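You operate a simulated robot arm through the tools that you are given. There is no shell and no other tool. Be economical: measure what you need, move in short steps, check, and stop when the job is done.

The job below is to be done with a simulated robot arm. You get a single attempt, and the scene is never put back.

Task
Press the smooth stopper home into the test neck.
Fine: head over the neck before the press lever; lever back up and head aside at the end. Where these are worked on the way, their far stop is far enough and under half their travel is too little: press head, press lever.
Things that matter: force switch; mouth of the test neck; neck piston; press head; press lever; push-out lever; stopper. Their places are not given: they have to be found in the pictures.

The check looks at the end state, three seconds after you hand in, the way a careful person would. Anything else that was tipped, shoved, dropped, spilled or broken makes it a failure. A push-on lid holds only when it is set on centred and level and pressed home; a screw cap is set on level and turned clockwise until tight.

Robot
A 7-joint arm with a two-finger parallel gripper, fixed in place. Base frame: the origin is at the foot of the arm, x ahead of it, y to its left, z up; the work surface is at about z = 0. Readings come in mm, degrees, newtons and seconds.
With the tool pointing down near the work surface it reaches from about 220 to 580 mm from the base axis. Its first joint turns from -66.0 to 66.0 degrees. Payload 2.5 kg.
The tool frame sits at the grasp point between the pads (the TCP): z along the fingers, y along the line on which they close. The tips reach 23 mm beyond it. Largest opening 94 mm; finger width 38, thickness 10; the body of the gripper, 54 by 96 mm, starts 39 mm behind the TCP.
Orientation is that of the tool frame in the base frame, as a unit quaternion [x, y, z, w]. With the fingers straight down and closing along the base's y, the tool's x points along the base's -x, its y along +y and its z along -z.

Tools
- The arm moves only by the tool nudge_tool. Its argument "rows" is a list of rows, each an object of numbers (a shift or turn left out is 0, a gripper value left out holds the last): "dx", "dy", "dz": the shift along the base's x, y, z in units of 50 mm (1.0 is 50 mm); "wx", "wy", "wz": the turn, a rotation vector about the base's x, y, z in units of 8 degrees (1.0 is 8 degrees); "gripper": the gripper command, from -1 (fully open) to 1 (shut), values between in proportion. In form: [{"dx": .., "dy": .., "dz": .., "wx": .., "wy": .., "wz": .., "gripper": ..}, ...]. A call has 1 to 20 rows; each row shifts and turns the commanded pose from where the row before left it. A call with a number of a shift or a turn outside -1 to 1 is refused whole. Each row takes 0.2 s and may step no farther than 50 mm and 8.6 degrees from the row before; otherwise, or with a gripper value out of range, the whole call is refused. A pose out of reach is approached as far as the arm can. The call stops where the force on the tool passes 90 N (or 10 N more than at its start, if that is more) or the arm is blocked; 0.2 s more then pass. The fingers move at their own pace (about 108 mm/s each) and stop on an object; they squeeze with about 35 N. The grip force told is the motor's: it shows also when the fingers shut on nothing. Time passes only in rows, and 0.2 s behind the last, so rows that do not move let the fingers close. It gives the time, the measured TCP pose, the force on the tool (base axes), the opening and the grip force at its end, in the units of the frame above (readings bear some noise), with the torque about the TCP (base axes, N m) and any sound that the robot's microphone picked up, and new pictures: "views" is both (left out), scene, wrist or none.
- Cameras (640 x 400 px; columns grow to the right, rows downward): "scene" is fixed at [126.9, -411.8, 554]; the picture's right is [0.77, -0.64, 0.00], its down [-0.30, -0.37, -0.88] and it looks along [0.56, 0.68, -0.48] (base axes); focal length 223 px, centre (320, 200). "wrist" rides on the gripper at [87, 16, -74] in the tool frame; the picture's right is [-0.18, 0.98, 0.00], its down [-0.58, -0.11, -0.81] and it looks along [-0.79, -0.15, 0.59] (tool axes); focal length 243 px, centre (320, 200).
- locate(camera, pixels): for up to 12 pixels [column, row] of the newest picture of that camera ("zoom" is the newest enlarged one), the place [x, y, z] in the base frame of the surface seen there, good to about 2 mm. It takes no simulated time.
- zoom(camera, box): a new picture of the part [left, top, right, bottom] of that camera's present view, enlarged. It takes no simulated time.
- sign_off(): hands the job in; it is judged then, once.

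Work in short steps. Measure before you move; look again where a grasp or a placing could have gone wrong, and mend it. You have 80 turns and 200 pictures in all, those below and enlarged ones among them. Open the gripper and draw the arm clear of the work before you hand the job in, unless the task says otherwise; then end with one line.

The tools are called after "Call:" as name(argument=value, ...) on one line, values as JSON. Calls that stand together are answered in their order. nudge_tool: Moves the arm, as the interface text tells. Its arguments: {"type":"object","properties":{"rows":{"type":"array","items":{"type":"object","properties":{"dx":{"type":"number"},"dy":{"type":"number"},"dz":{"type":"number"},"wx":{"type":"number"},"wy":{"type":"number"},"wz":{"type":"number"},"gripper":{"type":"number"}}}},"views":{"type":"string","enum":["both","scene","wrist","none"]}},"required":["rows"]} The other tools are called the same way: locate (camera, pixels) gives the place of the surface under pixels of a picture; zoom (camera, box) takes an enlarged picture of a part of a camera's view; sign_off () hands the job in.

At the start:

```text
time: 0.0
eef_pos: [320.6, 111.0, 498.0]
orientation: [-0.001, 1.0, -0.001, -0.001]
wrist_force: [0.5, 0.0, 0.5]
moment: [0.03, -0.02, 0.0]
opening: 94.0
grasp_force: 0.1
```

scene: 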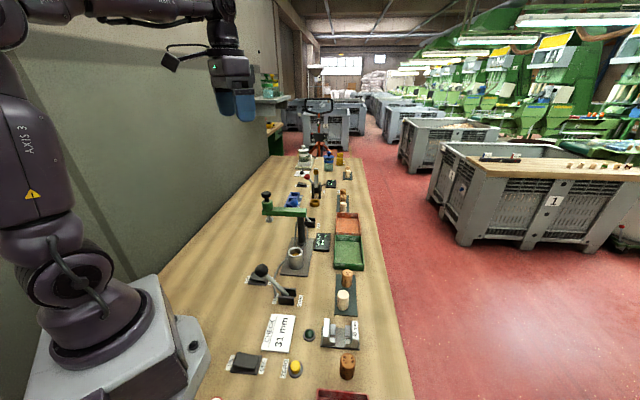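
wrist: 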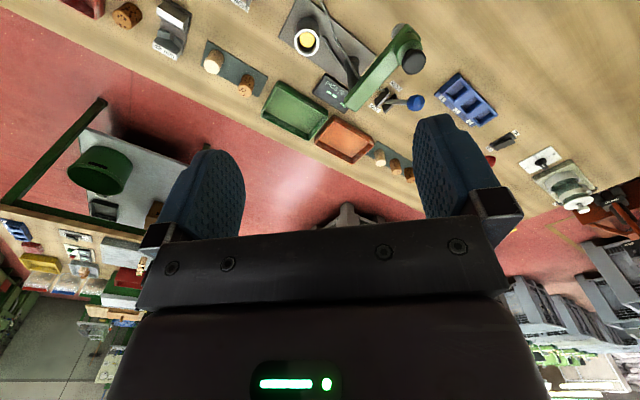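

The scene shows the press around (295,235) and corks/stoppers near (345,290). I'll enlarge the bench to identify the parts.

Call:
zoom(camera="scene", box=[230, 170, 390, 270])

Call:
zoom(camera="scene", box=[220, 250, 400, 400])

Call:
zoom(camera="wrist", box=[200, 0, 460, 160])

```text
4.00 times, centred on (310, 220) of scene
```

zoom: 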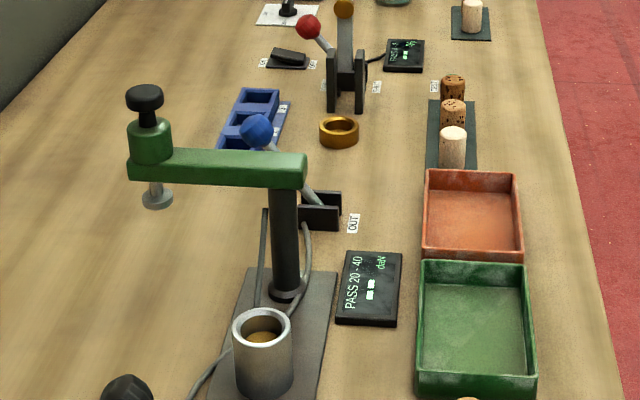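

```text
2.67 times, centred on (310, 325) of scene
```

zoom: 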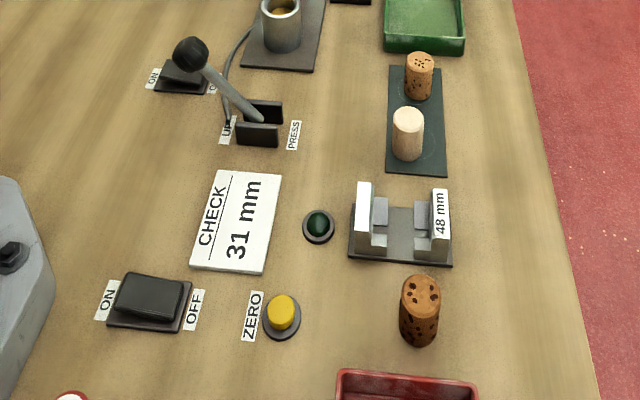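

```text
2.46 times, centred on (330, 80) of wrist
```

zoom: 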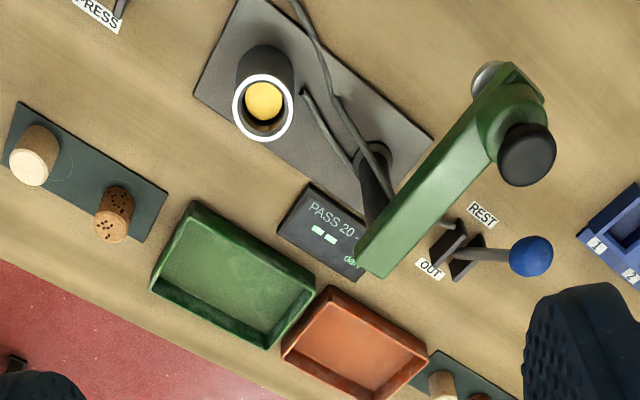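

The near plate holds a pale smooth cork and a pored one. The swivel press head is swung aside, and its lever has UP and PRESS positions. I'll measure the main parts.

Call:
locate(camera="scene", pixels=[[343, 293], [344, 306], [348, 273], [295, 250], [296, 254], [267, 195], [268, 200], [305, 214], [294, 203], [262, 270], [290, 293], [257, 279]])

Call:
zoom(camera="scene", box=[255, 180, 335, 230])

Call:
zoom(camera="scene", box=[240, 240, 320, 310])

Call:
zoom(camera="scene", box=[280, 140, 360, 190])

```text
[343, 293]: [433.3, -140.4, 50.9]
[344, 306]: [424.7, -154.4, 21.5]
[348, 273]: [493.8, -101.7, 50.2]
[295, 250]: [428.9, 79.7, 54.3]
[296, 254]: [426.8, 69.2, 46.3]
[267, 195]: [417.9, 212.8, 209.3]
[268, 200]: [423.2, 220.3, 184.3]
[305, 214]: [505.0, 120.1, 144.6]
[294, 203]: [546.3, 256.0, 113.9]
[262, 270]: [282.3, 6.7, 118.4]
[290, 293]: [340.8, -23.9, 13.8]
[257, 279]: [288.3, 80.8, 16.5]
```

```text
8.00 times, centred on (295, 205) of scene
```

zoom: 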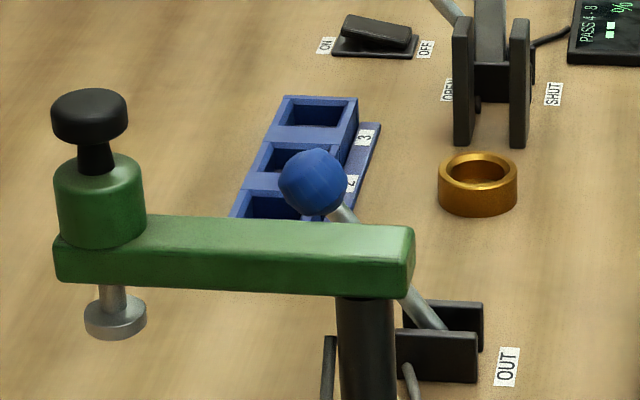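

```text
5.71 times, centred on (280, 275) of scene
```

zoom: 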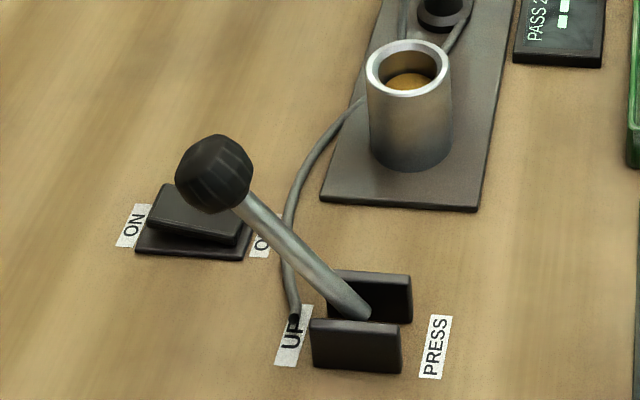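

```text
8.00 times, centred on (320, 165) of scene
```

zoom: 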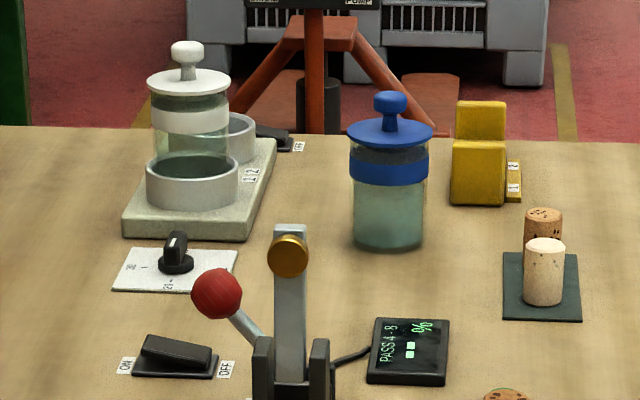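

The neck, press lever and pored/smooth corks are clear. I'll measure the neck rim and press post precisely in an enlarged picture.

Call:
zoom(camera="scene", box=[264, 220, 344, 270])

```text
8.00 times, centred on (304, 245) of scene
```

zoom: 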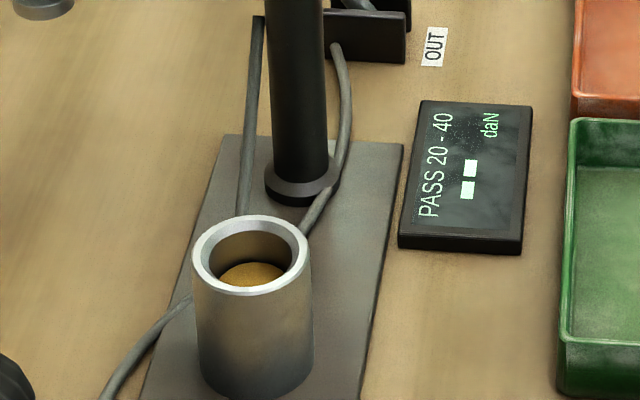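

Rim visible as an ellipse centred about (250,254) in the zoom; locating four rim points, the piston, and post base.

Call:
locate(camera="zoom", pixels=[[201, 255], [300, 256], [249, 220], [251, 291], [252, 275], [270, 180], [334, 180], [302, 200], [300, 20], [180, 300], [380, 160], [250, 390]])

Call:
zoom(camera="scene", box=[255, 182, 319, 222])

```text
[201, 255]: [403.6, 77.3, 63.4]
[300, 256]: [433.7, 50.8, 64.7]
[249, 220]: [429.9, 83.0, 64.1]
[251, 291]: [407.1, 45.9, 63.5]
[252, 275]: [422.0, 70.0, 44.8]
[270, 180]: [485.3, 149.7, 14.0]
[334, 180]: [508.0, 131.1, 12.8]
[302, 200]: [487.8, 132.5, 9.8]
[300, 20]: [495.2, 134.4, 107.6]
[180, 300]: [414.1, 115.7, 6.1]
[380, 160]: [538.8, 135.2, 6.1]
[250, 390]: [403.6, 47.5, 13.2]
```

```text
10.00 times, centred on (287, 202) of scene
```

zoom: 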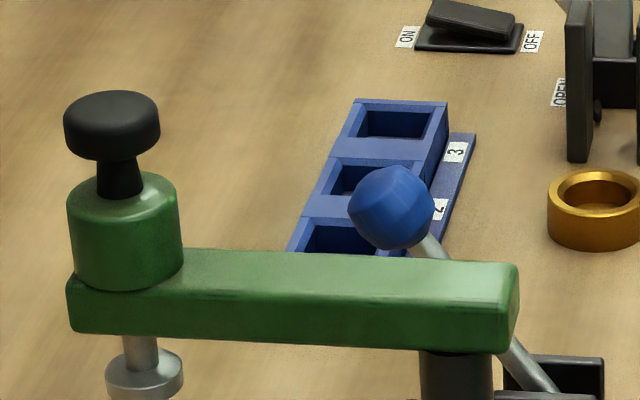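

Neck centre ≈ (418.5, 64.3), rim z≈64; post ≈ (499,142). Now measuring the head and the blue lever.

Call:
locate(camera="zoom", pixels=[[75, 125], [112, 97], [155, 125], [112, 145], [120, 200], [70, 270], [185, 258], [510, 270], [110, 385], [178, 375], [300, 320], [145, 390]])

Call:
zoom(camera="wrist", box=[270, 0, 462, 120])

```text
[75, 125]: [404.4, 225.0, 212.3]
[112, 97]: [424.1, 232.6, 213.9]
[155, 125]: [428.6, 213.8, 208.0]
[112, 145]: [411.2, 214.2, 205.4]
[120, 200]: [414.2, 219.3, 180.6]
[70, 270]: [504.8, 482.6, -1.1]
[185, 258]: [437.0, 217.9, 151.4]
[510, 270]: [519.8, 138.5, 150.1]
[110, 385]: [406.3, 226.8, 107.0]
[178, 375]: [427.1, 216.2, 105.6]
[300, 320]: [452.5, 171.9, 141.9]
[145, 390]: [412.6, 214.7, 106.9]
```

```text
3.33 times, centred on (366, 60) of wrist
```

zoom: 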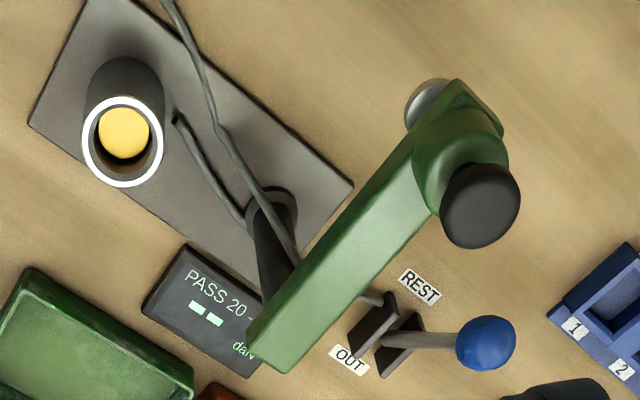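

Head knob ≈ (417,224), top z≈214; plunger bottom ≈103. Now the stopper dimensions and the levers.

Call:
zoom(camera="scene", box=[320, 265, 376, 325])

Call:
locate(camera="scene", pixels=[[318, 226], [309, 219], [294, 200], [262, 268], [287, 286], [297, 294], [300, 298], [280, 300], [277, 299]])

Call:
locate(camera="wrist", pixels=[[416, 103], [396, 86], [375, 108], [390, 101], [382, 97], [307, 39], [304, 40], [410, 60]])

```text
6.67 times, centred on (348, 295) of scene
```

zoom: 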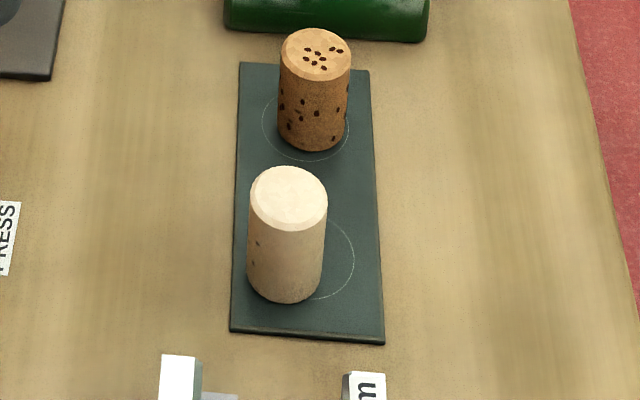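

```text
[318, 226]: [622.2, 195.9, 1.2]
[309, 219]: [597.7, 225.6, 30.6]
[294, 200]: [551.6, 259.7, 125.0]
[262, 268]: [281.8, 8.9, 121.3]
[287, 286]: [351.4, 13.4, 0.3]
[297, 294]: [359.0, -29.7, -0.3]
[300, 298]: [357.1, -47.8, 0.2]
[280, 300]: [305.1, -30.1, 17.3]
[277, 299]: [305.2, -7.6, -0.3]
```

```text
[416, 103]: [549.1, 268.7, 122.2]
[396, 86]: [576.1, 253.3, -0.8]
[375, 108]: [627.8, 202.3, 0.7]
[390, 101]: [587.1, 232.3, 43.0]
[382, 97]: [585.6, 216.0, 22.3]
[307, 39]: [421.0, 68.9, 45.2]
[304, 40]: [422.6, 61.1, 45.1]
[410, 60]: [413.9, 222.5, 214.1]
```

The push-out lever is at REST already. Measuring the stopper's top rim and base.

Call:
locate(camera="zoom", pixels=[[254, 196], [324, 200], [288, 172], [288, 225], [288, 198], [288, 260], [284, 295], [252, 280], [320, 285], [340, 255], [260, 320], [315, 55]])

```text
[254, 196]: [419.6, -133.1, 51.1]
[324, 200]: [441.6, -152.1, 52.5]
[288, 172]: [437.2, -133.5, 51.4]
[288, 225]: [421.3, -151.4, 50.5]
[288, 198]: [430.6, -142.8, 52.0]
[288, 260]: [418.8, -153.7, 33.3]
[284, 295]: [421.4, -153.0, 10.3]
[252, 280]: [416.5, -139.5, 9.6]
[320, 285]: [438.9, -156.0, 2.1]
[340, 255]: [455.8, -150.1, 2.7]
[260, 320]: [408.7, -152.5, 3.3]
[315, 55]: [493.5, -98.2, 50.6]
```

Stopper: centre ≈ (430,-142.5), top z≈51.5, bottom ≈3, Ø≈31. Moving high over it, then partway down with the gripper about 60 mm open.

Call:
nudge_tool(rows=[{"dx": 0.365, "dy": -0.845}, {"dx": 0.365, "dy": -0.845}, {"dx": 0.365, "dy": -0.845}, {"dx": 0.365, "dy": -0.845}, {"dx": 0.365, "dy": -0.845}, {"dx": 0.365, "dy": -0.845}, {"dz": -0.98}, {"dz": -0.98}, {"dz": -0.98}, {"dz": -0.98}, {"dz": -0.98}, {"dz": -0.98}, {"dz": -0.9}, {"gripper": -0.4}, {"gripper": -0.4}])

```text
time: 3.2
eef_pos: [431.5, -141.4, 159.1]
orientation: [0.0, 1.0, 0.0, 0.0]
wrist_force: [0.5, 0.6, 0.2]
moment: [0.04, -0.01, -0.05]
opening: 65.8
grasp_force: 0.0
```

scene: 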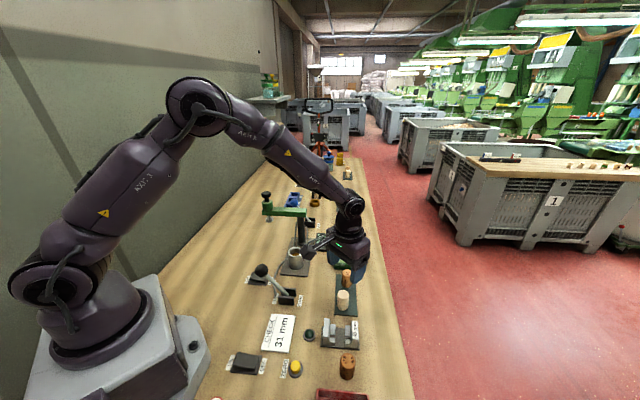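
wrist: 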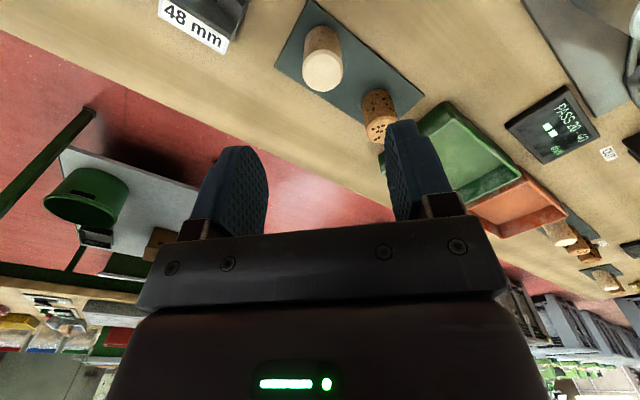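

Checking the stopper's centre from the wrist view (top face around (322,72)).

Call:
zoom(camera="wrist", box=[280, 20, 376, 80])

Call:
locate(camera="wrist", pixels=[[304, 68], [340, 73], [322, 71], [324, 53], [320, 88]])

```text
6.67 times, centred on (328, 50) of wrist
```

zoom: 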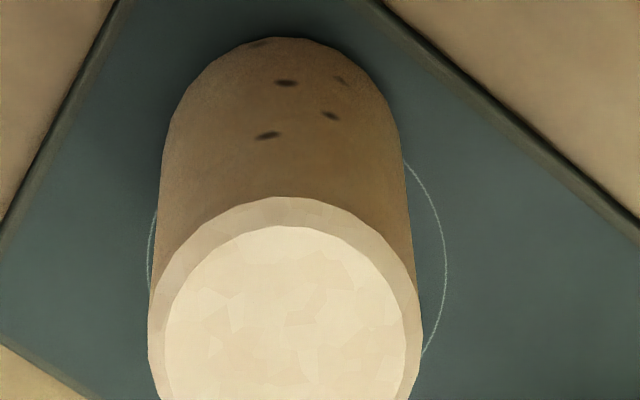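

```text
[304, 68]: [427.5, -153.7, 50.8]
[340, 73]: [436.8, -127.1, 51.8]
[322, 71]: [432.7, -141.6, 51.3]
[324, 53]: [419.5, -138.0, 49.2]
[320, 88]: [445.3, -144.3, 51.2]
```

Centre ≈ (431.5,-141): already aligned. Descend so the tips are at about z=27 (upper half) and close.

Call:
nudge_tool(rows=[{"dz": -0.8}, {"dz": -0.8}, {"dz": -0.56}, {}, {"gripper": 1}, {"gripper": 1}, {"gripper": 1}, {"gripper": 1}])

```text
time: 5.0
eef_pos: [430.5, -142.5, 51.9]
orientation: [0.0, 1.0, 0.0, 0.0]
wrist_force: [-0.1, -0.5, 0.0]
moment: [0.02, 0.0, 0.0]
opening: 27.6
grasp_force: 34.9
```

scene: 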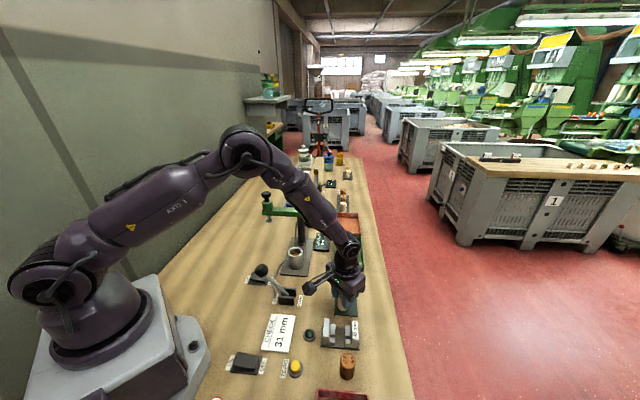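
wrist: 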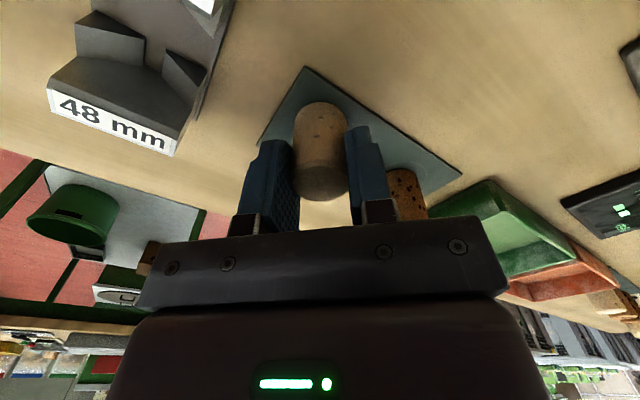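

Gripped at 27.6 mm. Lifting and carrying it to above the neck (418.5, 64.3).

Call:
nudge_tool(rows=[{"dz": 0.4}, {"dz": 0.9}, {"dz": 0.9}, {"dx": -0.04, "dy": 0.69}, {"dx": -0.04, "dy": 0.69}, {"dx": -0.04, "dy": 0.69}, {"dx": -0.04, "dy": 0.69}, {"dx": -0.04, "dy": 0.69}, {"dx": -0.04, "dy": 0.69}, {}])

```text
time: 7.2
eef_pos: [418.6, 65.8, 161.9]
orientation: [0.0, 1.0, 0.0, 0.0]
wrist_force: [0.1, 0.1, 0.4]
moment: [0.01, 0.02, 0.0]
opening: 29.3
grasp_force: 34.6
```

scene: 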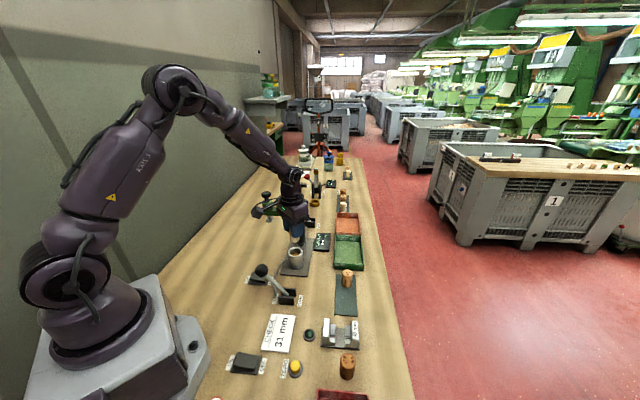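
wrist: 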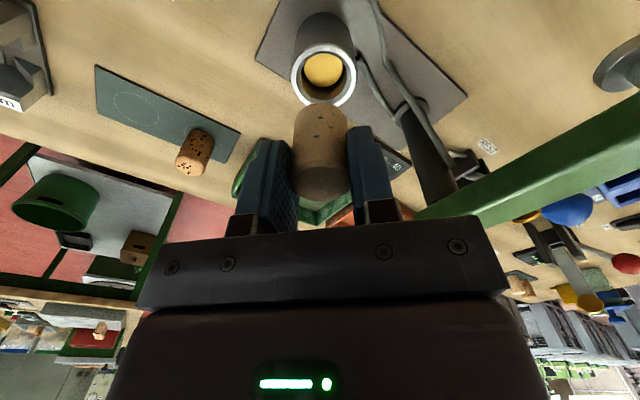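

Holding the stopper over the neck. I'll remeasure the rim from the wrist (ring centred about (323,77)) and the stopper bottom.

Call:
zoom(camera="wrist", box=[264, 30, 392, 110])

Call:
zoom(camera="scene", box=[255, 215, 335, 275])

Call:
locate(camera="wrist", pixels=[[293, 74], [354, 76], [324, 46], [321, 106], [320, 130], [295, 140], [347, 136], [320, 106]])

```text
5.00 times, centred on (328, 70) of wrist
```

zoom: 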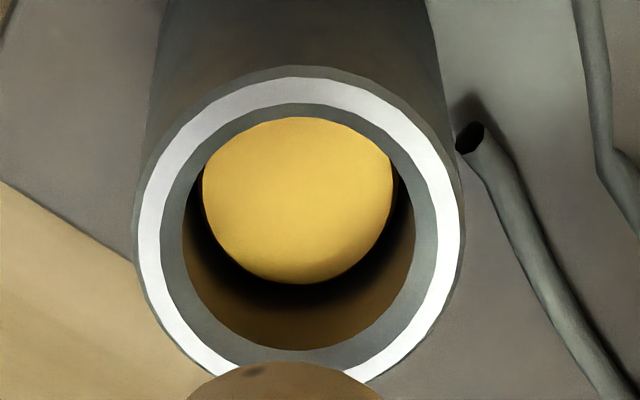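

```text
6.67 times, centred on (295, 245) of scene
```

zoom: 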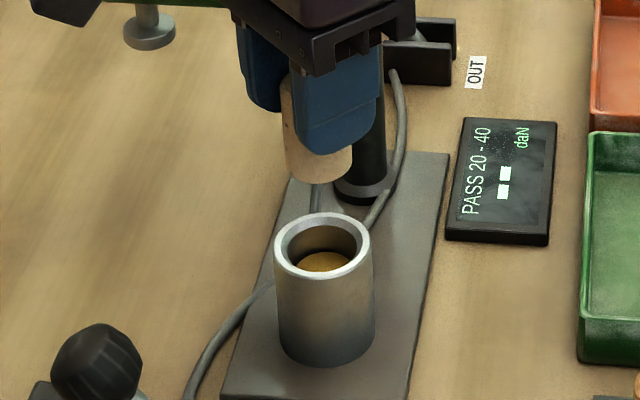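

```text
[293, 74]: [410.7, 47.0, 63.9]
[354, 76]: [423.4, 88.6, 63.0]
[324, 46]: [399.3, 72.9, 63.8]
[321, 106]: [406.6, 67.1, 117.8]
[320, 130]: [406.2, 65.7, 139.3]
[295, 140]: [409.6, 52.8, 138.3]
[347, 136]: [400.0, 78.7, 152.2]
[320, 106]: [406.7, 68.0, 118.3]
```

The two estimates of the neck centre disagree by 3 mm in y; I'll take more rim samples.

Call:
locate(camera="zoom", pixels=[[279, 247], [366, 247], [322, 216], [322, 275], [290, 225], [355, 267], [355, 225], [290, 268], [287, 160], [350, 158], [318, 182]])

Call:
locate(camera="wrist", pixels=[[294, 76], [354, 77], [324, 48], [304, 100], [345, 101], [303, 54], [345, 54], [311, 78], [336, 78], [324, 84]])

```text
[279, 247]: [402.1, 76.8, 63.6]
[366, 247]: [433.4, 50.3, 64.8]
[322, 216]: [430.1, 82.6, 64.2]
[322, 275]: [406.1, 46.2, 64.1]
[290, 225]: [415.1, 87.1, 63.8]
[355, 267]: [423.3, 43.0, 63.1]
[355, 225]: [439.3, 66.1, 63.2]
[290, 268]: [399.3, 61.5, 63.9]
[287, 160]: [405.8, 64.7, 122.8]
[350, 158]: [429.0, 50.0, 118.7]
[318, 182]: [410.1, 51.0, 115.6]
```

```text
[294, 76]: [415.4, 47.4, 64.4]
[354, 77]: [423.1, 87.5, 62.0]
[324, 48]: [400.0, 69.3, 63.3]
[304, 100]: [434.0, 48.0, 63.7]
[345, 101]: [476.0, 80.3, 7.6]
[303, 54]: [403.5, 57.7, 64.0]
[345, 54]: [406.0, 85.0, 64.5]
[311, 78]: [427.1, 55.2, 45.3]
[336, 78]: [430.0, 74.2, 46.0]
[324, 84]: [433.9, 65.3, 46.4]
```

Stopper appears ~2 mm short in y relative to the neck. Shifting +1.8 mm in y and lowering to just above the rim to check.

Call:
nudge_tool(rows=[{"dx": -0.006, "dy": 0.036, "dz": -0.3}, {"dz": -0.52}, {}, {}])

Call:
zoom(camera="scene", box=[265, 225, 329, 265])

Call:
zoom(camera="wrist", box=[240, 60, 400, 160])

```text
time: 8.2
eef_pos: [419.1, 67.1, 120.7]
orientation: [0.0, 1.0, 0.001, 0.0]
wrist_force: [-0.7, -0.2, 0.5]
moment: [-0.01, -0.01, -0.01]
opening: 29.1
grasp_force: 34.7
```

scene: 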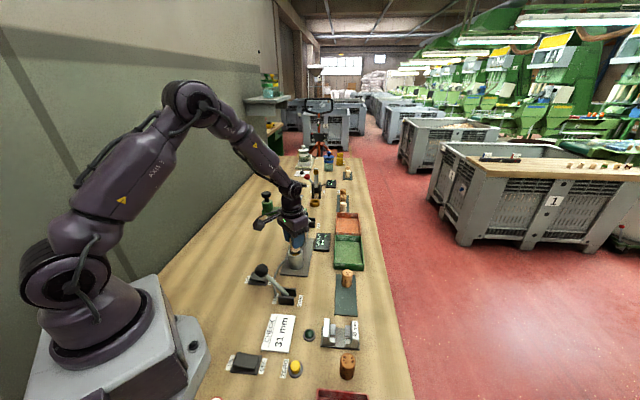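
wrist: 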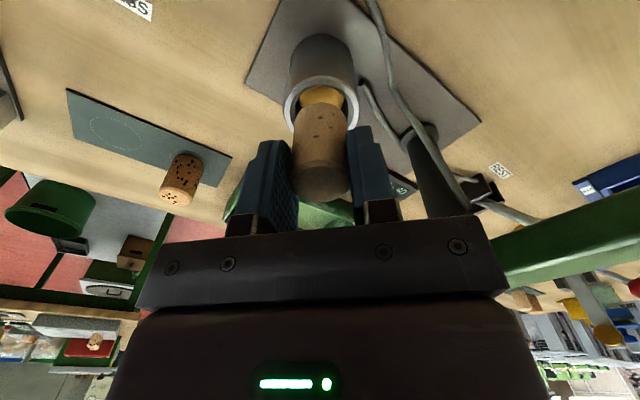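

```text
10.00 times, centred on (297, 245) of scene
```

zoom: 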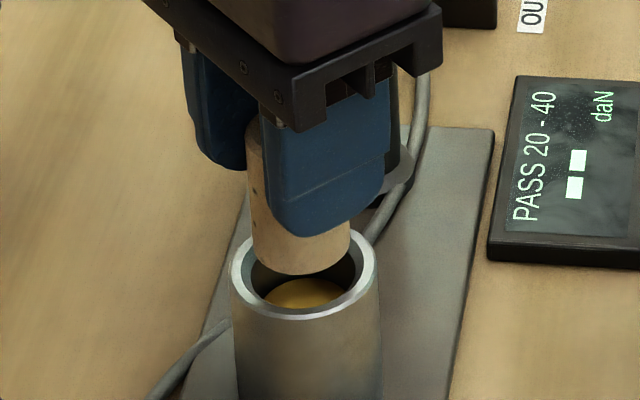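

```text
4.00 times, centred on (320, 110) of wrist
```

zoom: 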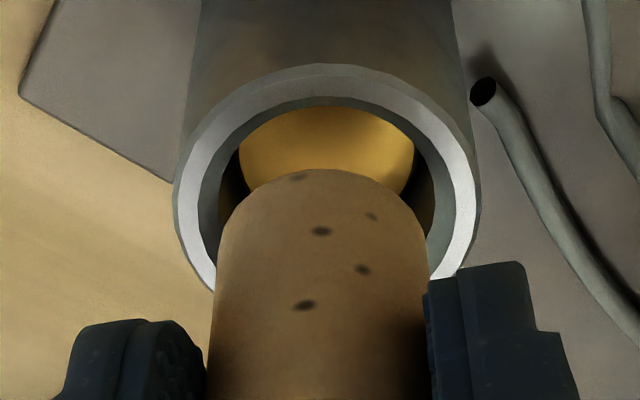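

Scene: stopper centre col 300 vs neck 304.5; wrist: 320 vs 327. Combined correction is about +1.8 mm x, +0.5 mm y; then lower into the mouth.

Call:
nudge_tool(rows=[{"dx": 0.036, "dy": 0.01}, {}, {"dz": -0.12}, {"dz": -0.12}, {}])

Call:
zoom(camera="scene", box=[265, 225, 329, 265])

Call:
zoom(camera="wrist", box=[240, 60, 400, 160])

```text
time: 9.4
eef_pos: [419.6, 68.8, 108.0]
orientation: [0.0, 1.0, 0.0, 0.0]
wrist_force: [-0.4, -0.3, 0.0]
moment: [0.0, 0.03, 0.02]
opening: 29.1
grasp_force: 34.9
```

scene: 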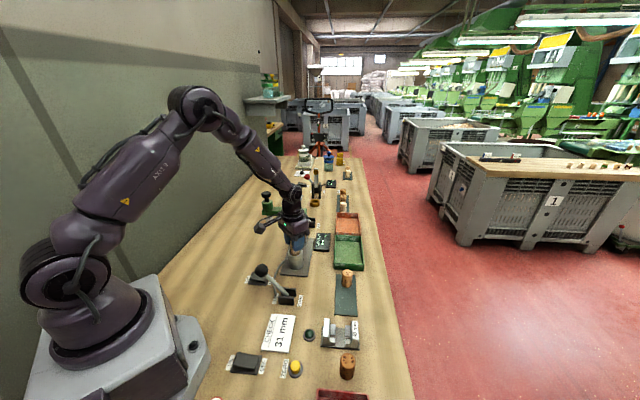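
wrist: 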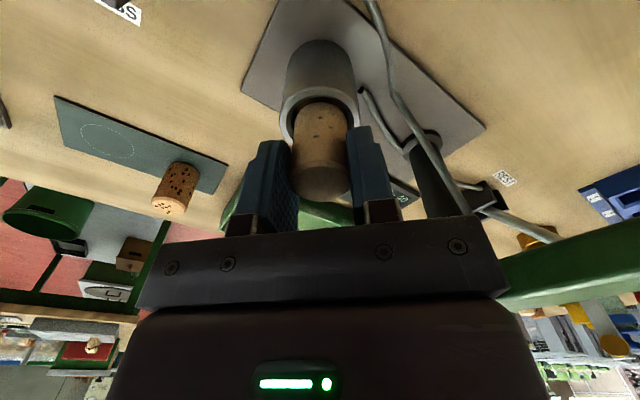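

```text
10.00 times, centred on (297, 245) of scene
```

zoom: 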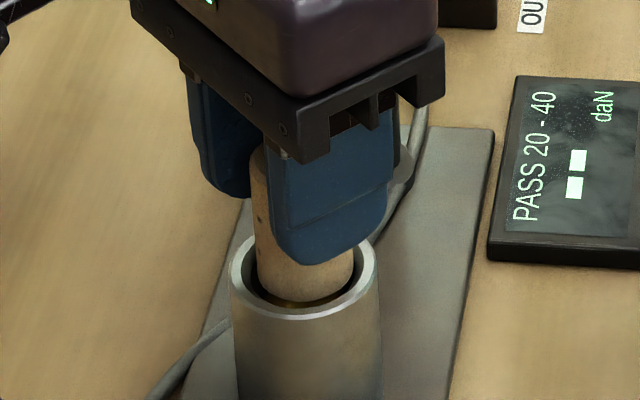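

```text
4.00 times, centred on (320, 110) of wrist
```

zoom: 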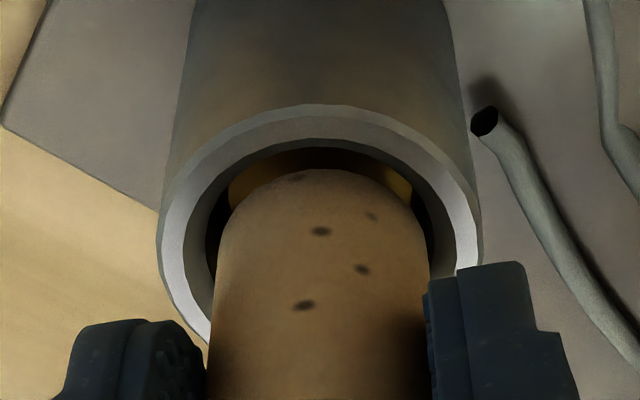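

Both views show it centred and entering. Lowering the remaining ~14 mm gently, watching force.

Call:
nudge_tool(rows=[{"dz": -0.08}, {"dz": -0.08}, {"dz": -0.06}, {"dz": -0.03}, {}])

Call:
zoom(camera="scene", box=[265, 225, 329, 265])

```text
time: 10.6
eef_pos: [420.2, 66.8, 96.5]
orientation: [-0.002, 1.0, 0.0, -0.001]
wrist_force: [0.0, -0.2, -1.6]
moment: [0.01, 0.05, 0.04]
opening: 29.2
grasp_force: 35.2
```

scene: 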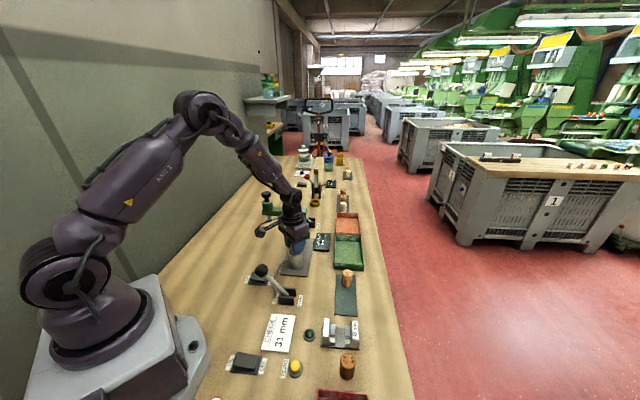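
wrist: 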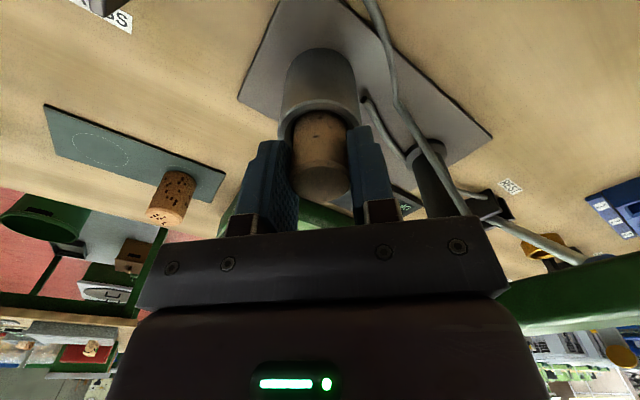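

```text
10.00 times, centred on (297, 245) of scene
```

zoom: 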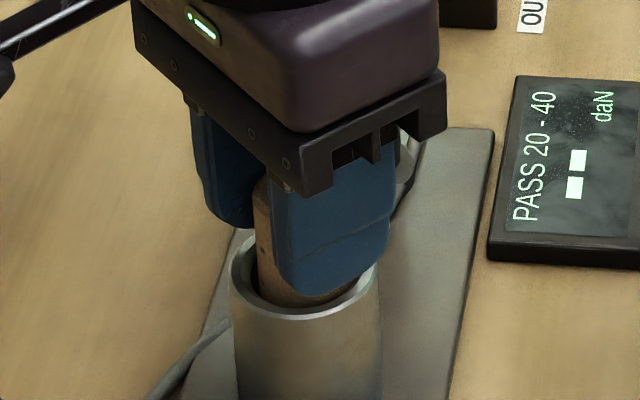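

Light contact is starting (-1.6 N). One small further step, then release.

Call:
nudge_tool(rows=[{"dz": -0.03}, {"dz": -0.02}, {}], views="none")

```text
time: 11.4
eef_pos: [418.7, 66.6, 93.3]
orientation: [-0.001, 1.0, 0.0, 0.0]
wrist_force: [-0.8, 1.1, 2.5]
moment: [0.01, -0.02, 0.01]
opening: 28.9
grasp_force: 35.1
```

Contact of about 2.5 N. Releasing, then rising clear.

Call:
nudge_tool(rows=[{"gripper": -0.1}, {"gripper": -0.1}, {"gripper": -0.1}, {"dz": 0.5}, {"dz": 0.9}, {"dz": 0.9}, {"dz": 0.9}, {}])

Call:
zoom(camera="scene", box=[265, 225, 329, 265])

```text
time: 13.2
eef_pos: [419.4, 67.0, 254.3]
orientation: [-0.001, 1.0, 0.0, 0.0]
wrist_force: [0.6, -0.5, -0.8]
moment: [-0.01, -0.03, 0.02]
opening: 51.6
grasp_force: 0.0
```

scene: 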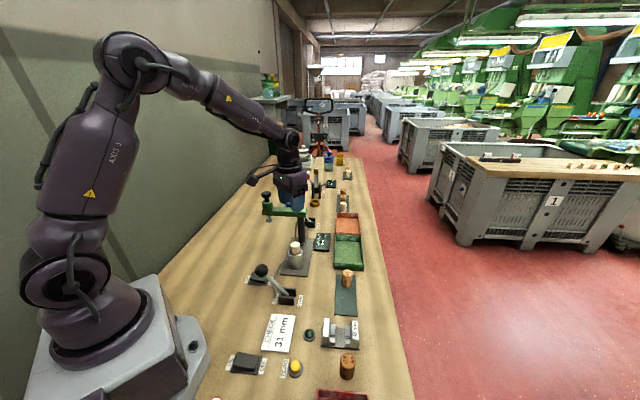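
wrist: 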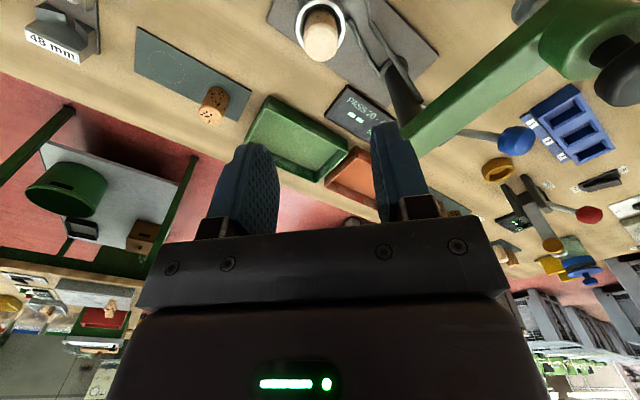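

```text
10.00 times, centred on (297, 245) of scene
```

zoom: 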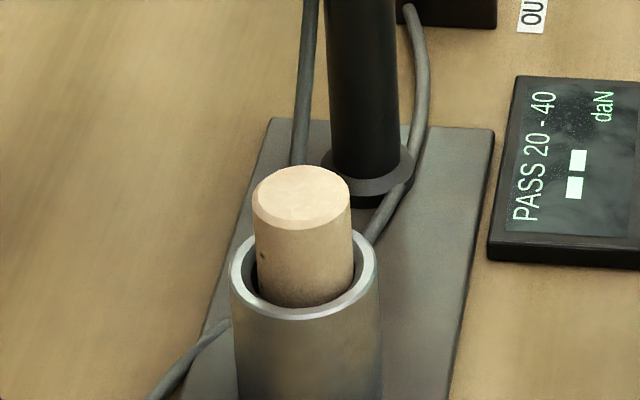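

The stopper stands level and centred in the neck. Checking its top height against the plunger underside.

Call:
locate(camera="zoom", pixels=[[300, 195], [258, 195], [345, 195], [300, 170], [300, 222]])

Call:
zoom(camera="scene", box=[240, 180, 320, 230])

```text
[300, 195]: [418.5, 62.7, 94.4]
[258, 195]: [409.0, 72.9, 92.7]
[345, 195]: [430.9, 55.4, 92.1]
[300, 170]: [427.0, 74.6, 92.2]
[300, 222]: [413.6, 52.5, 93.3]
```

```text
8.00 times, centred on (280, 205) of scene
```

zoom: 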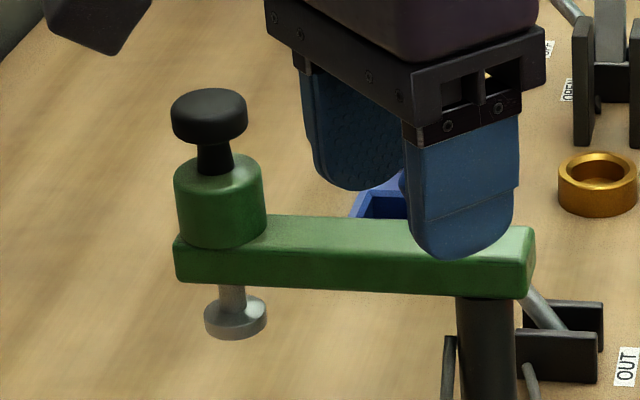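

Measuring the plunger foot underside edge near (235,335).

Call:
locate(camera="zoom", pixels=[[235, 325], [235, 333], [235, 337], [235, 305], [210, 92], [210, 105], [208, 135], [210, 140], [215, 165], [180, 115], [242, 115]])

```text
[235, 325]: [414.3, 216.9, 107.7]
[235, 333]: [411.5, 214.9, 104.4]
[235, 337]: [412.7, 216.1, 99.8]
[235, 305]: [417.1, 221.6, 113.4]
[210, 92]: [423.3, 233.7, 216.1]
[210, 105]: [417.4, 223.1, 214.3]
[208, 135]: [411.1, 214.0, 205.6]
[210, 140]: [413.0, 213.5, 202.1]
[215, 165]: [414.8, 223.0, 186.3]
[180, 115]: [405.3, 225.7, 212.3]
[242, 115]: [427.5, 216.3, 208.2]
```

Clearance: stopper top 93 vs plunger ≈101, so the head can swing over. Moving over the head knob (418,224.5) and descending with open fingers around it.

Call:
nudge_tool(rows=[{"dz": 0.2, "gripper": -0.4}, {"dy": 0.8}, {"dy": 0.8}, {"dy": 0.8}, {"dx": -0.03, "dy": 0.754}, {}, {}])

Call:
zoom(camera="scene", box=[240, 170, 320, 220])

```text
time: 14.8
eef_pos: [419.0, 226.0, 264.0]
orientation: [0.0, 1.0, 0.0, 0.0]
wrist_force: [1.1, 0.6, -0.8]
moment: [0.03, 0.03, 0.0]
opening: 65.8
grasp_force: 0.1
```

scene: 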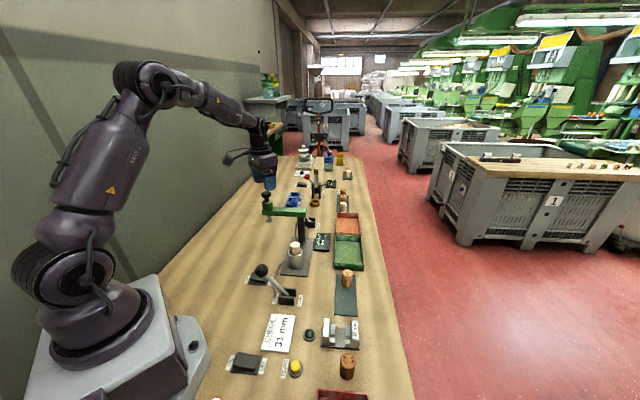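
wrist: 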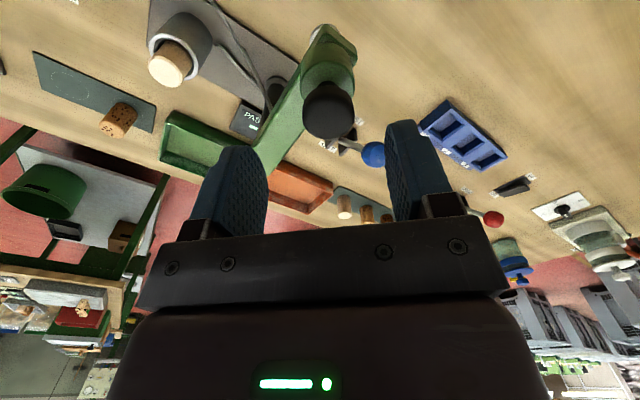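

```text
8.00 times, centred on (280, 195) of scene
```

zoom: 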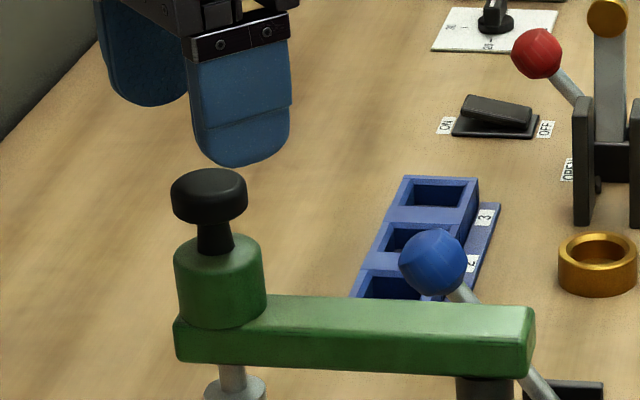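

The knob sits at (327,110), between the pads. Descending so the tips surround the knob.

Call:
nudge_tool(rows=[{"dz": -0.45}, {"dz": -0.45}, {}, {"gripper": 0.2}, {"gripper": 0.2}, {"gripper": 0.2}])

Call:
zoom(camera="scene", box=[240, 170, 320, 220])

```text
time: 16.2
eef_pos: [418.9, 224.7, 217.7]
orientation: [0.0, 1.0, 0.0, 0.0]
wrist_force: [-2.2, 3.5, 0.0]
moment: [0.05, -0.01, 0.04]
opening: 38.7
grasp_force: 0.9
```

scene: 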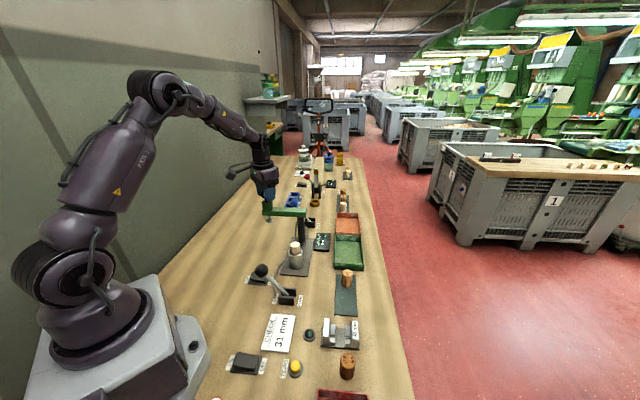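
wrist: 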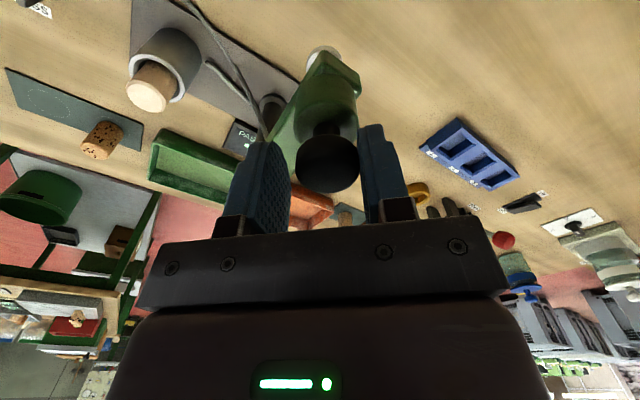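

```text
8.00 times, centred on (280, 195) of scene
```

zoom: 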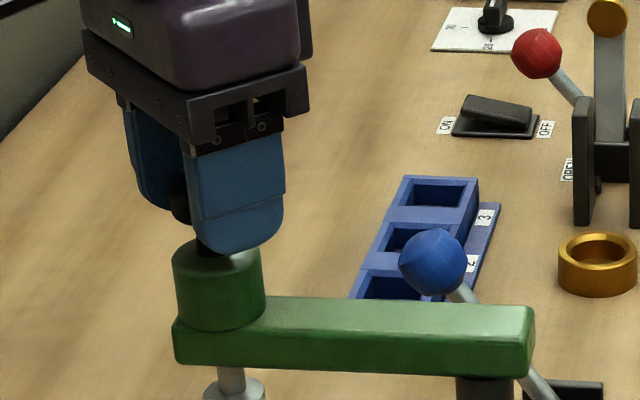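

Knob is caged (39 mm around it). Starting the swing along the arc about the post (499,143.5), radius ≈115 — first 30°.

Call:
nudge_tool(rows=[{"dx": -0.13, "dy": -0.15}, {"dx": -0.13, "dy": -0.155}, {"dx": -0.1, "dy": -0.174}, {"dx": -0.1, "dy": -0.174}, {"dx": -0.07, "dy": -0.188}, {"dx": -0.07, "dy": -0.188}, {}], views="scene")

Call:
zoom(camera="scene", box=[240, 180, 320, 260])

```text
time: 17.8
eef_pos: [388.0, 172.8, 217.5]
orientation: [-0.001, 1.0, -0.001, 0.0]
wrist_force: [0.5, 0.1, -0.6]
moment: [0.0, 0.01, -0.01]
opening: 37.5
grasp_force: 0.0
```

scene: 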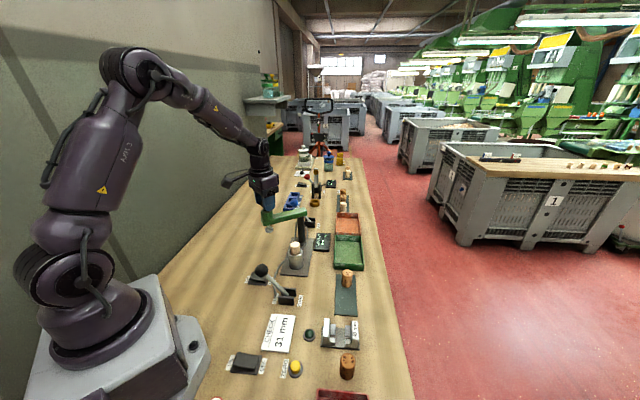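

```text
5.00 times, centred on (280, 220) of scene
```

zoom: 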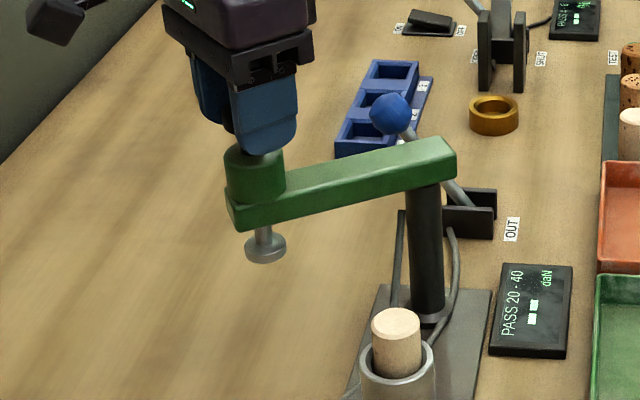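

The head is swinging freely with the fingers, knob well centred. Continuing the arc to about 215°.

Call:
nudge_tool(rows=[{"dx": -0.035, "dy": -0.198}, {"dx": -0.035, "dy": -0.198}, {"dx": 0, "dy": -0.2}, {"dx": 0, "dy": -0.2}, {"dx": 0.035, "dy": -0.198}, {"dx": 0.035, "dy": -0.198}, {"dx": 0.07, "dy": -0.188}, {"dx": 0.07, "dy": -0.188}, {"dx": 0.1, "dy": -0.174}, {"dx": 0.1, "dy": -0.174}, {}], views="scene")

Call:
zoom(camera="scene", box=[240, 190, 320, 270])

```text
time: 20.2
eef_pos: [405.6, 76.9, 217.2]
orientation: [0.0, 1.0, 0.0, 0.0]
wrist_force: [-0.5, 0.4, -0.3]
moment: [0.03, -0.01, 0.0]
opening: 37.8
grasp_force: 0.2
```

scene: 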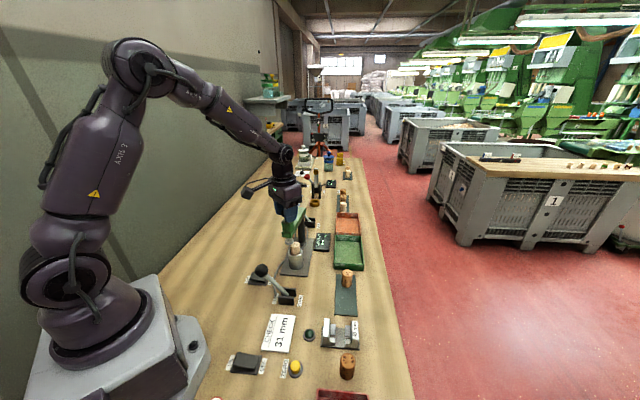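

```text
5.00 times, centred on (280, 230) of scene
```

zoom: 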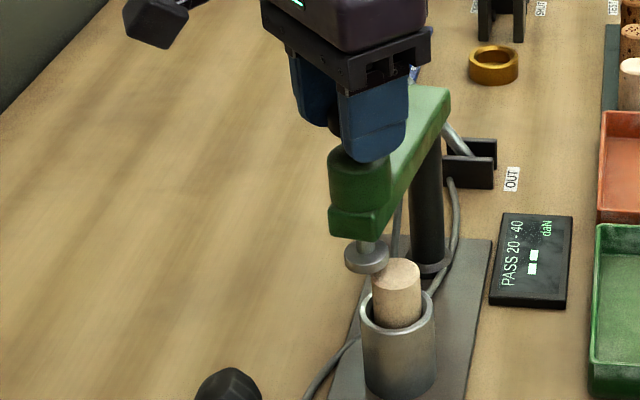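

The plunger foot at (366,255) is about to pass over the stopper. Advancing in small steps until a stop is felt.

Call:
nudge_tool(rows=[{"dx": 0.07, "dy": -0.087}, {"dx": 0.07, "dy": -0.083}, {"dx": 0.06, "dy": -0.06}, {}], views="scene")

Call:
zoom(camera="scene", box=[264, 210, 328, 260])

```text
time: 21.2
eef_pos: [416.4, 64.8, 218.4]
orientation: [0.001, 1.0, 0.0, 0.0]
wrist_force: [0.9, 0.1, 0.0]
moment: [0.0, 0.04, -0.02]
opening: 37.7
grasp_force: 0.0
```

scene: 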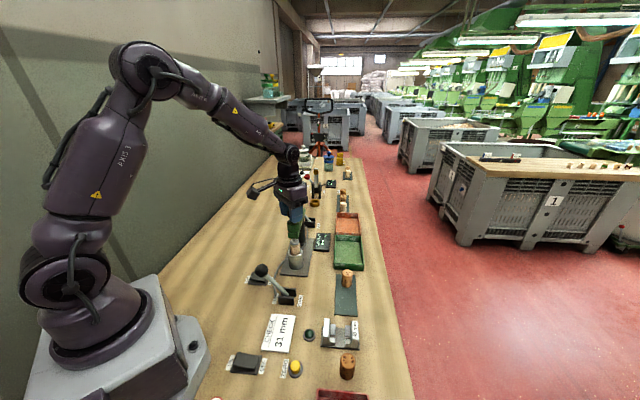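

```text
8.00 times, centred on (296, 235) of scene
```

zoom: 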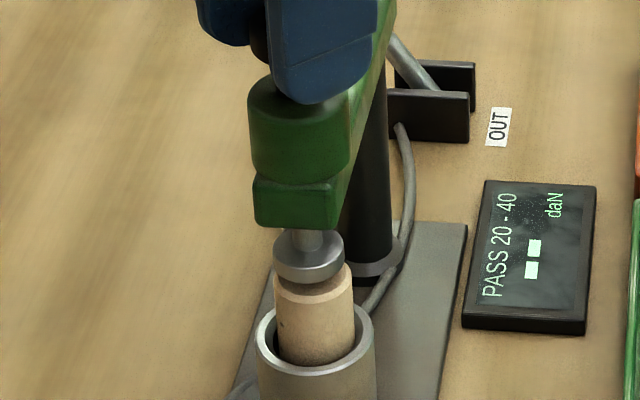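

Foot centre col 309 vs stopper 314: a couple mm short. Nudging on until the far stop is felt.

Call:
nudge_tool(rows=[{"dx": 0.03, "dy": -0.04}, {"dx": 0.03, "dy": -0.04}, {"dx": 0.03, "dy": -0.04}, {}], views="scene")

Call:
zoom(camera="scene", box=[264, 210, 328, 260])

```text
time: 22.2
eef_pos: [418.9, 61.5, 219.0]
orientation: [-0.002, 1.0, 0.001, -0.001]
wrist_force: [-6.0, 13.2, 1.2]
moment: [0.24, 0.08, 0.13]
opening: 43.0
grasp_force: 6.5
```

scene: 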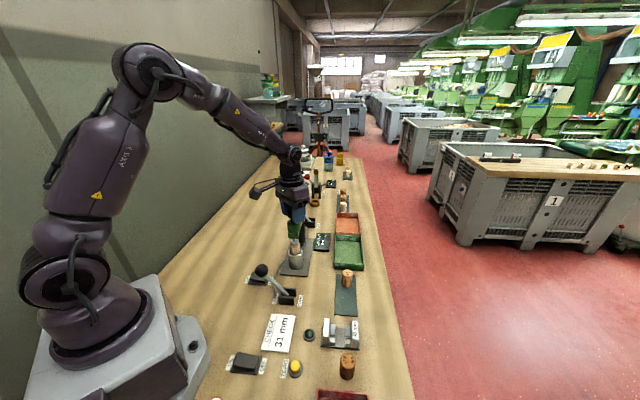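

```text
8.00 times, centred on (296, 235) of scene
```

zoom: 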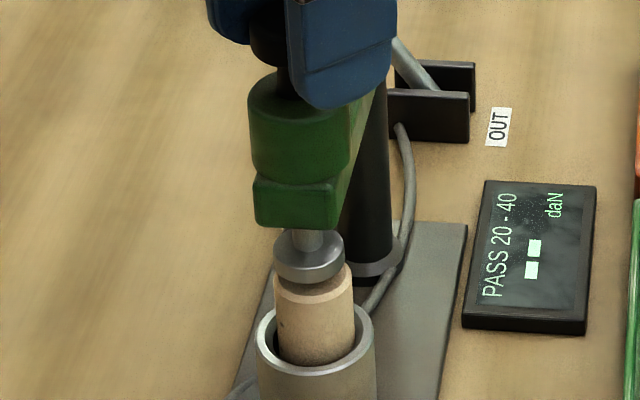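

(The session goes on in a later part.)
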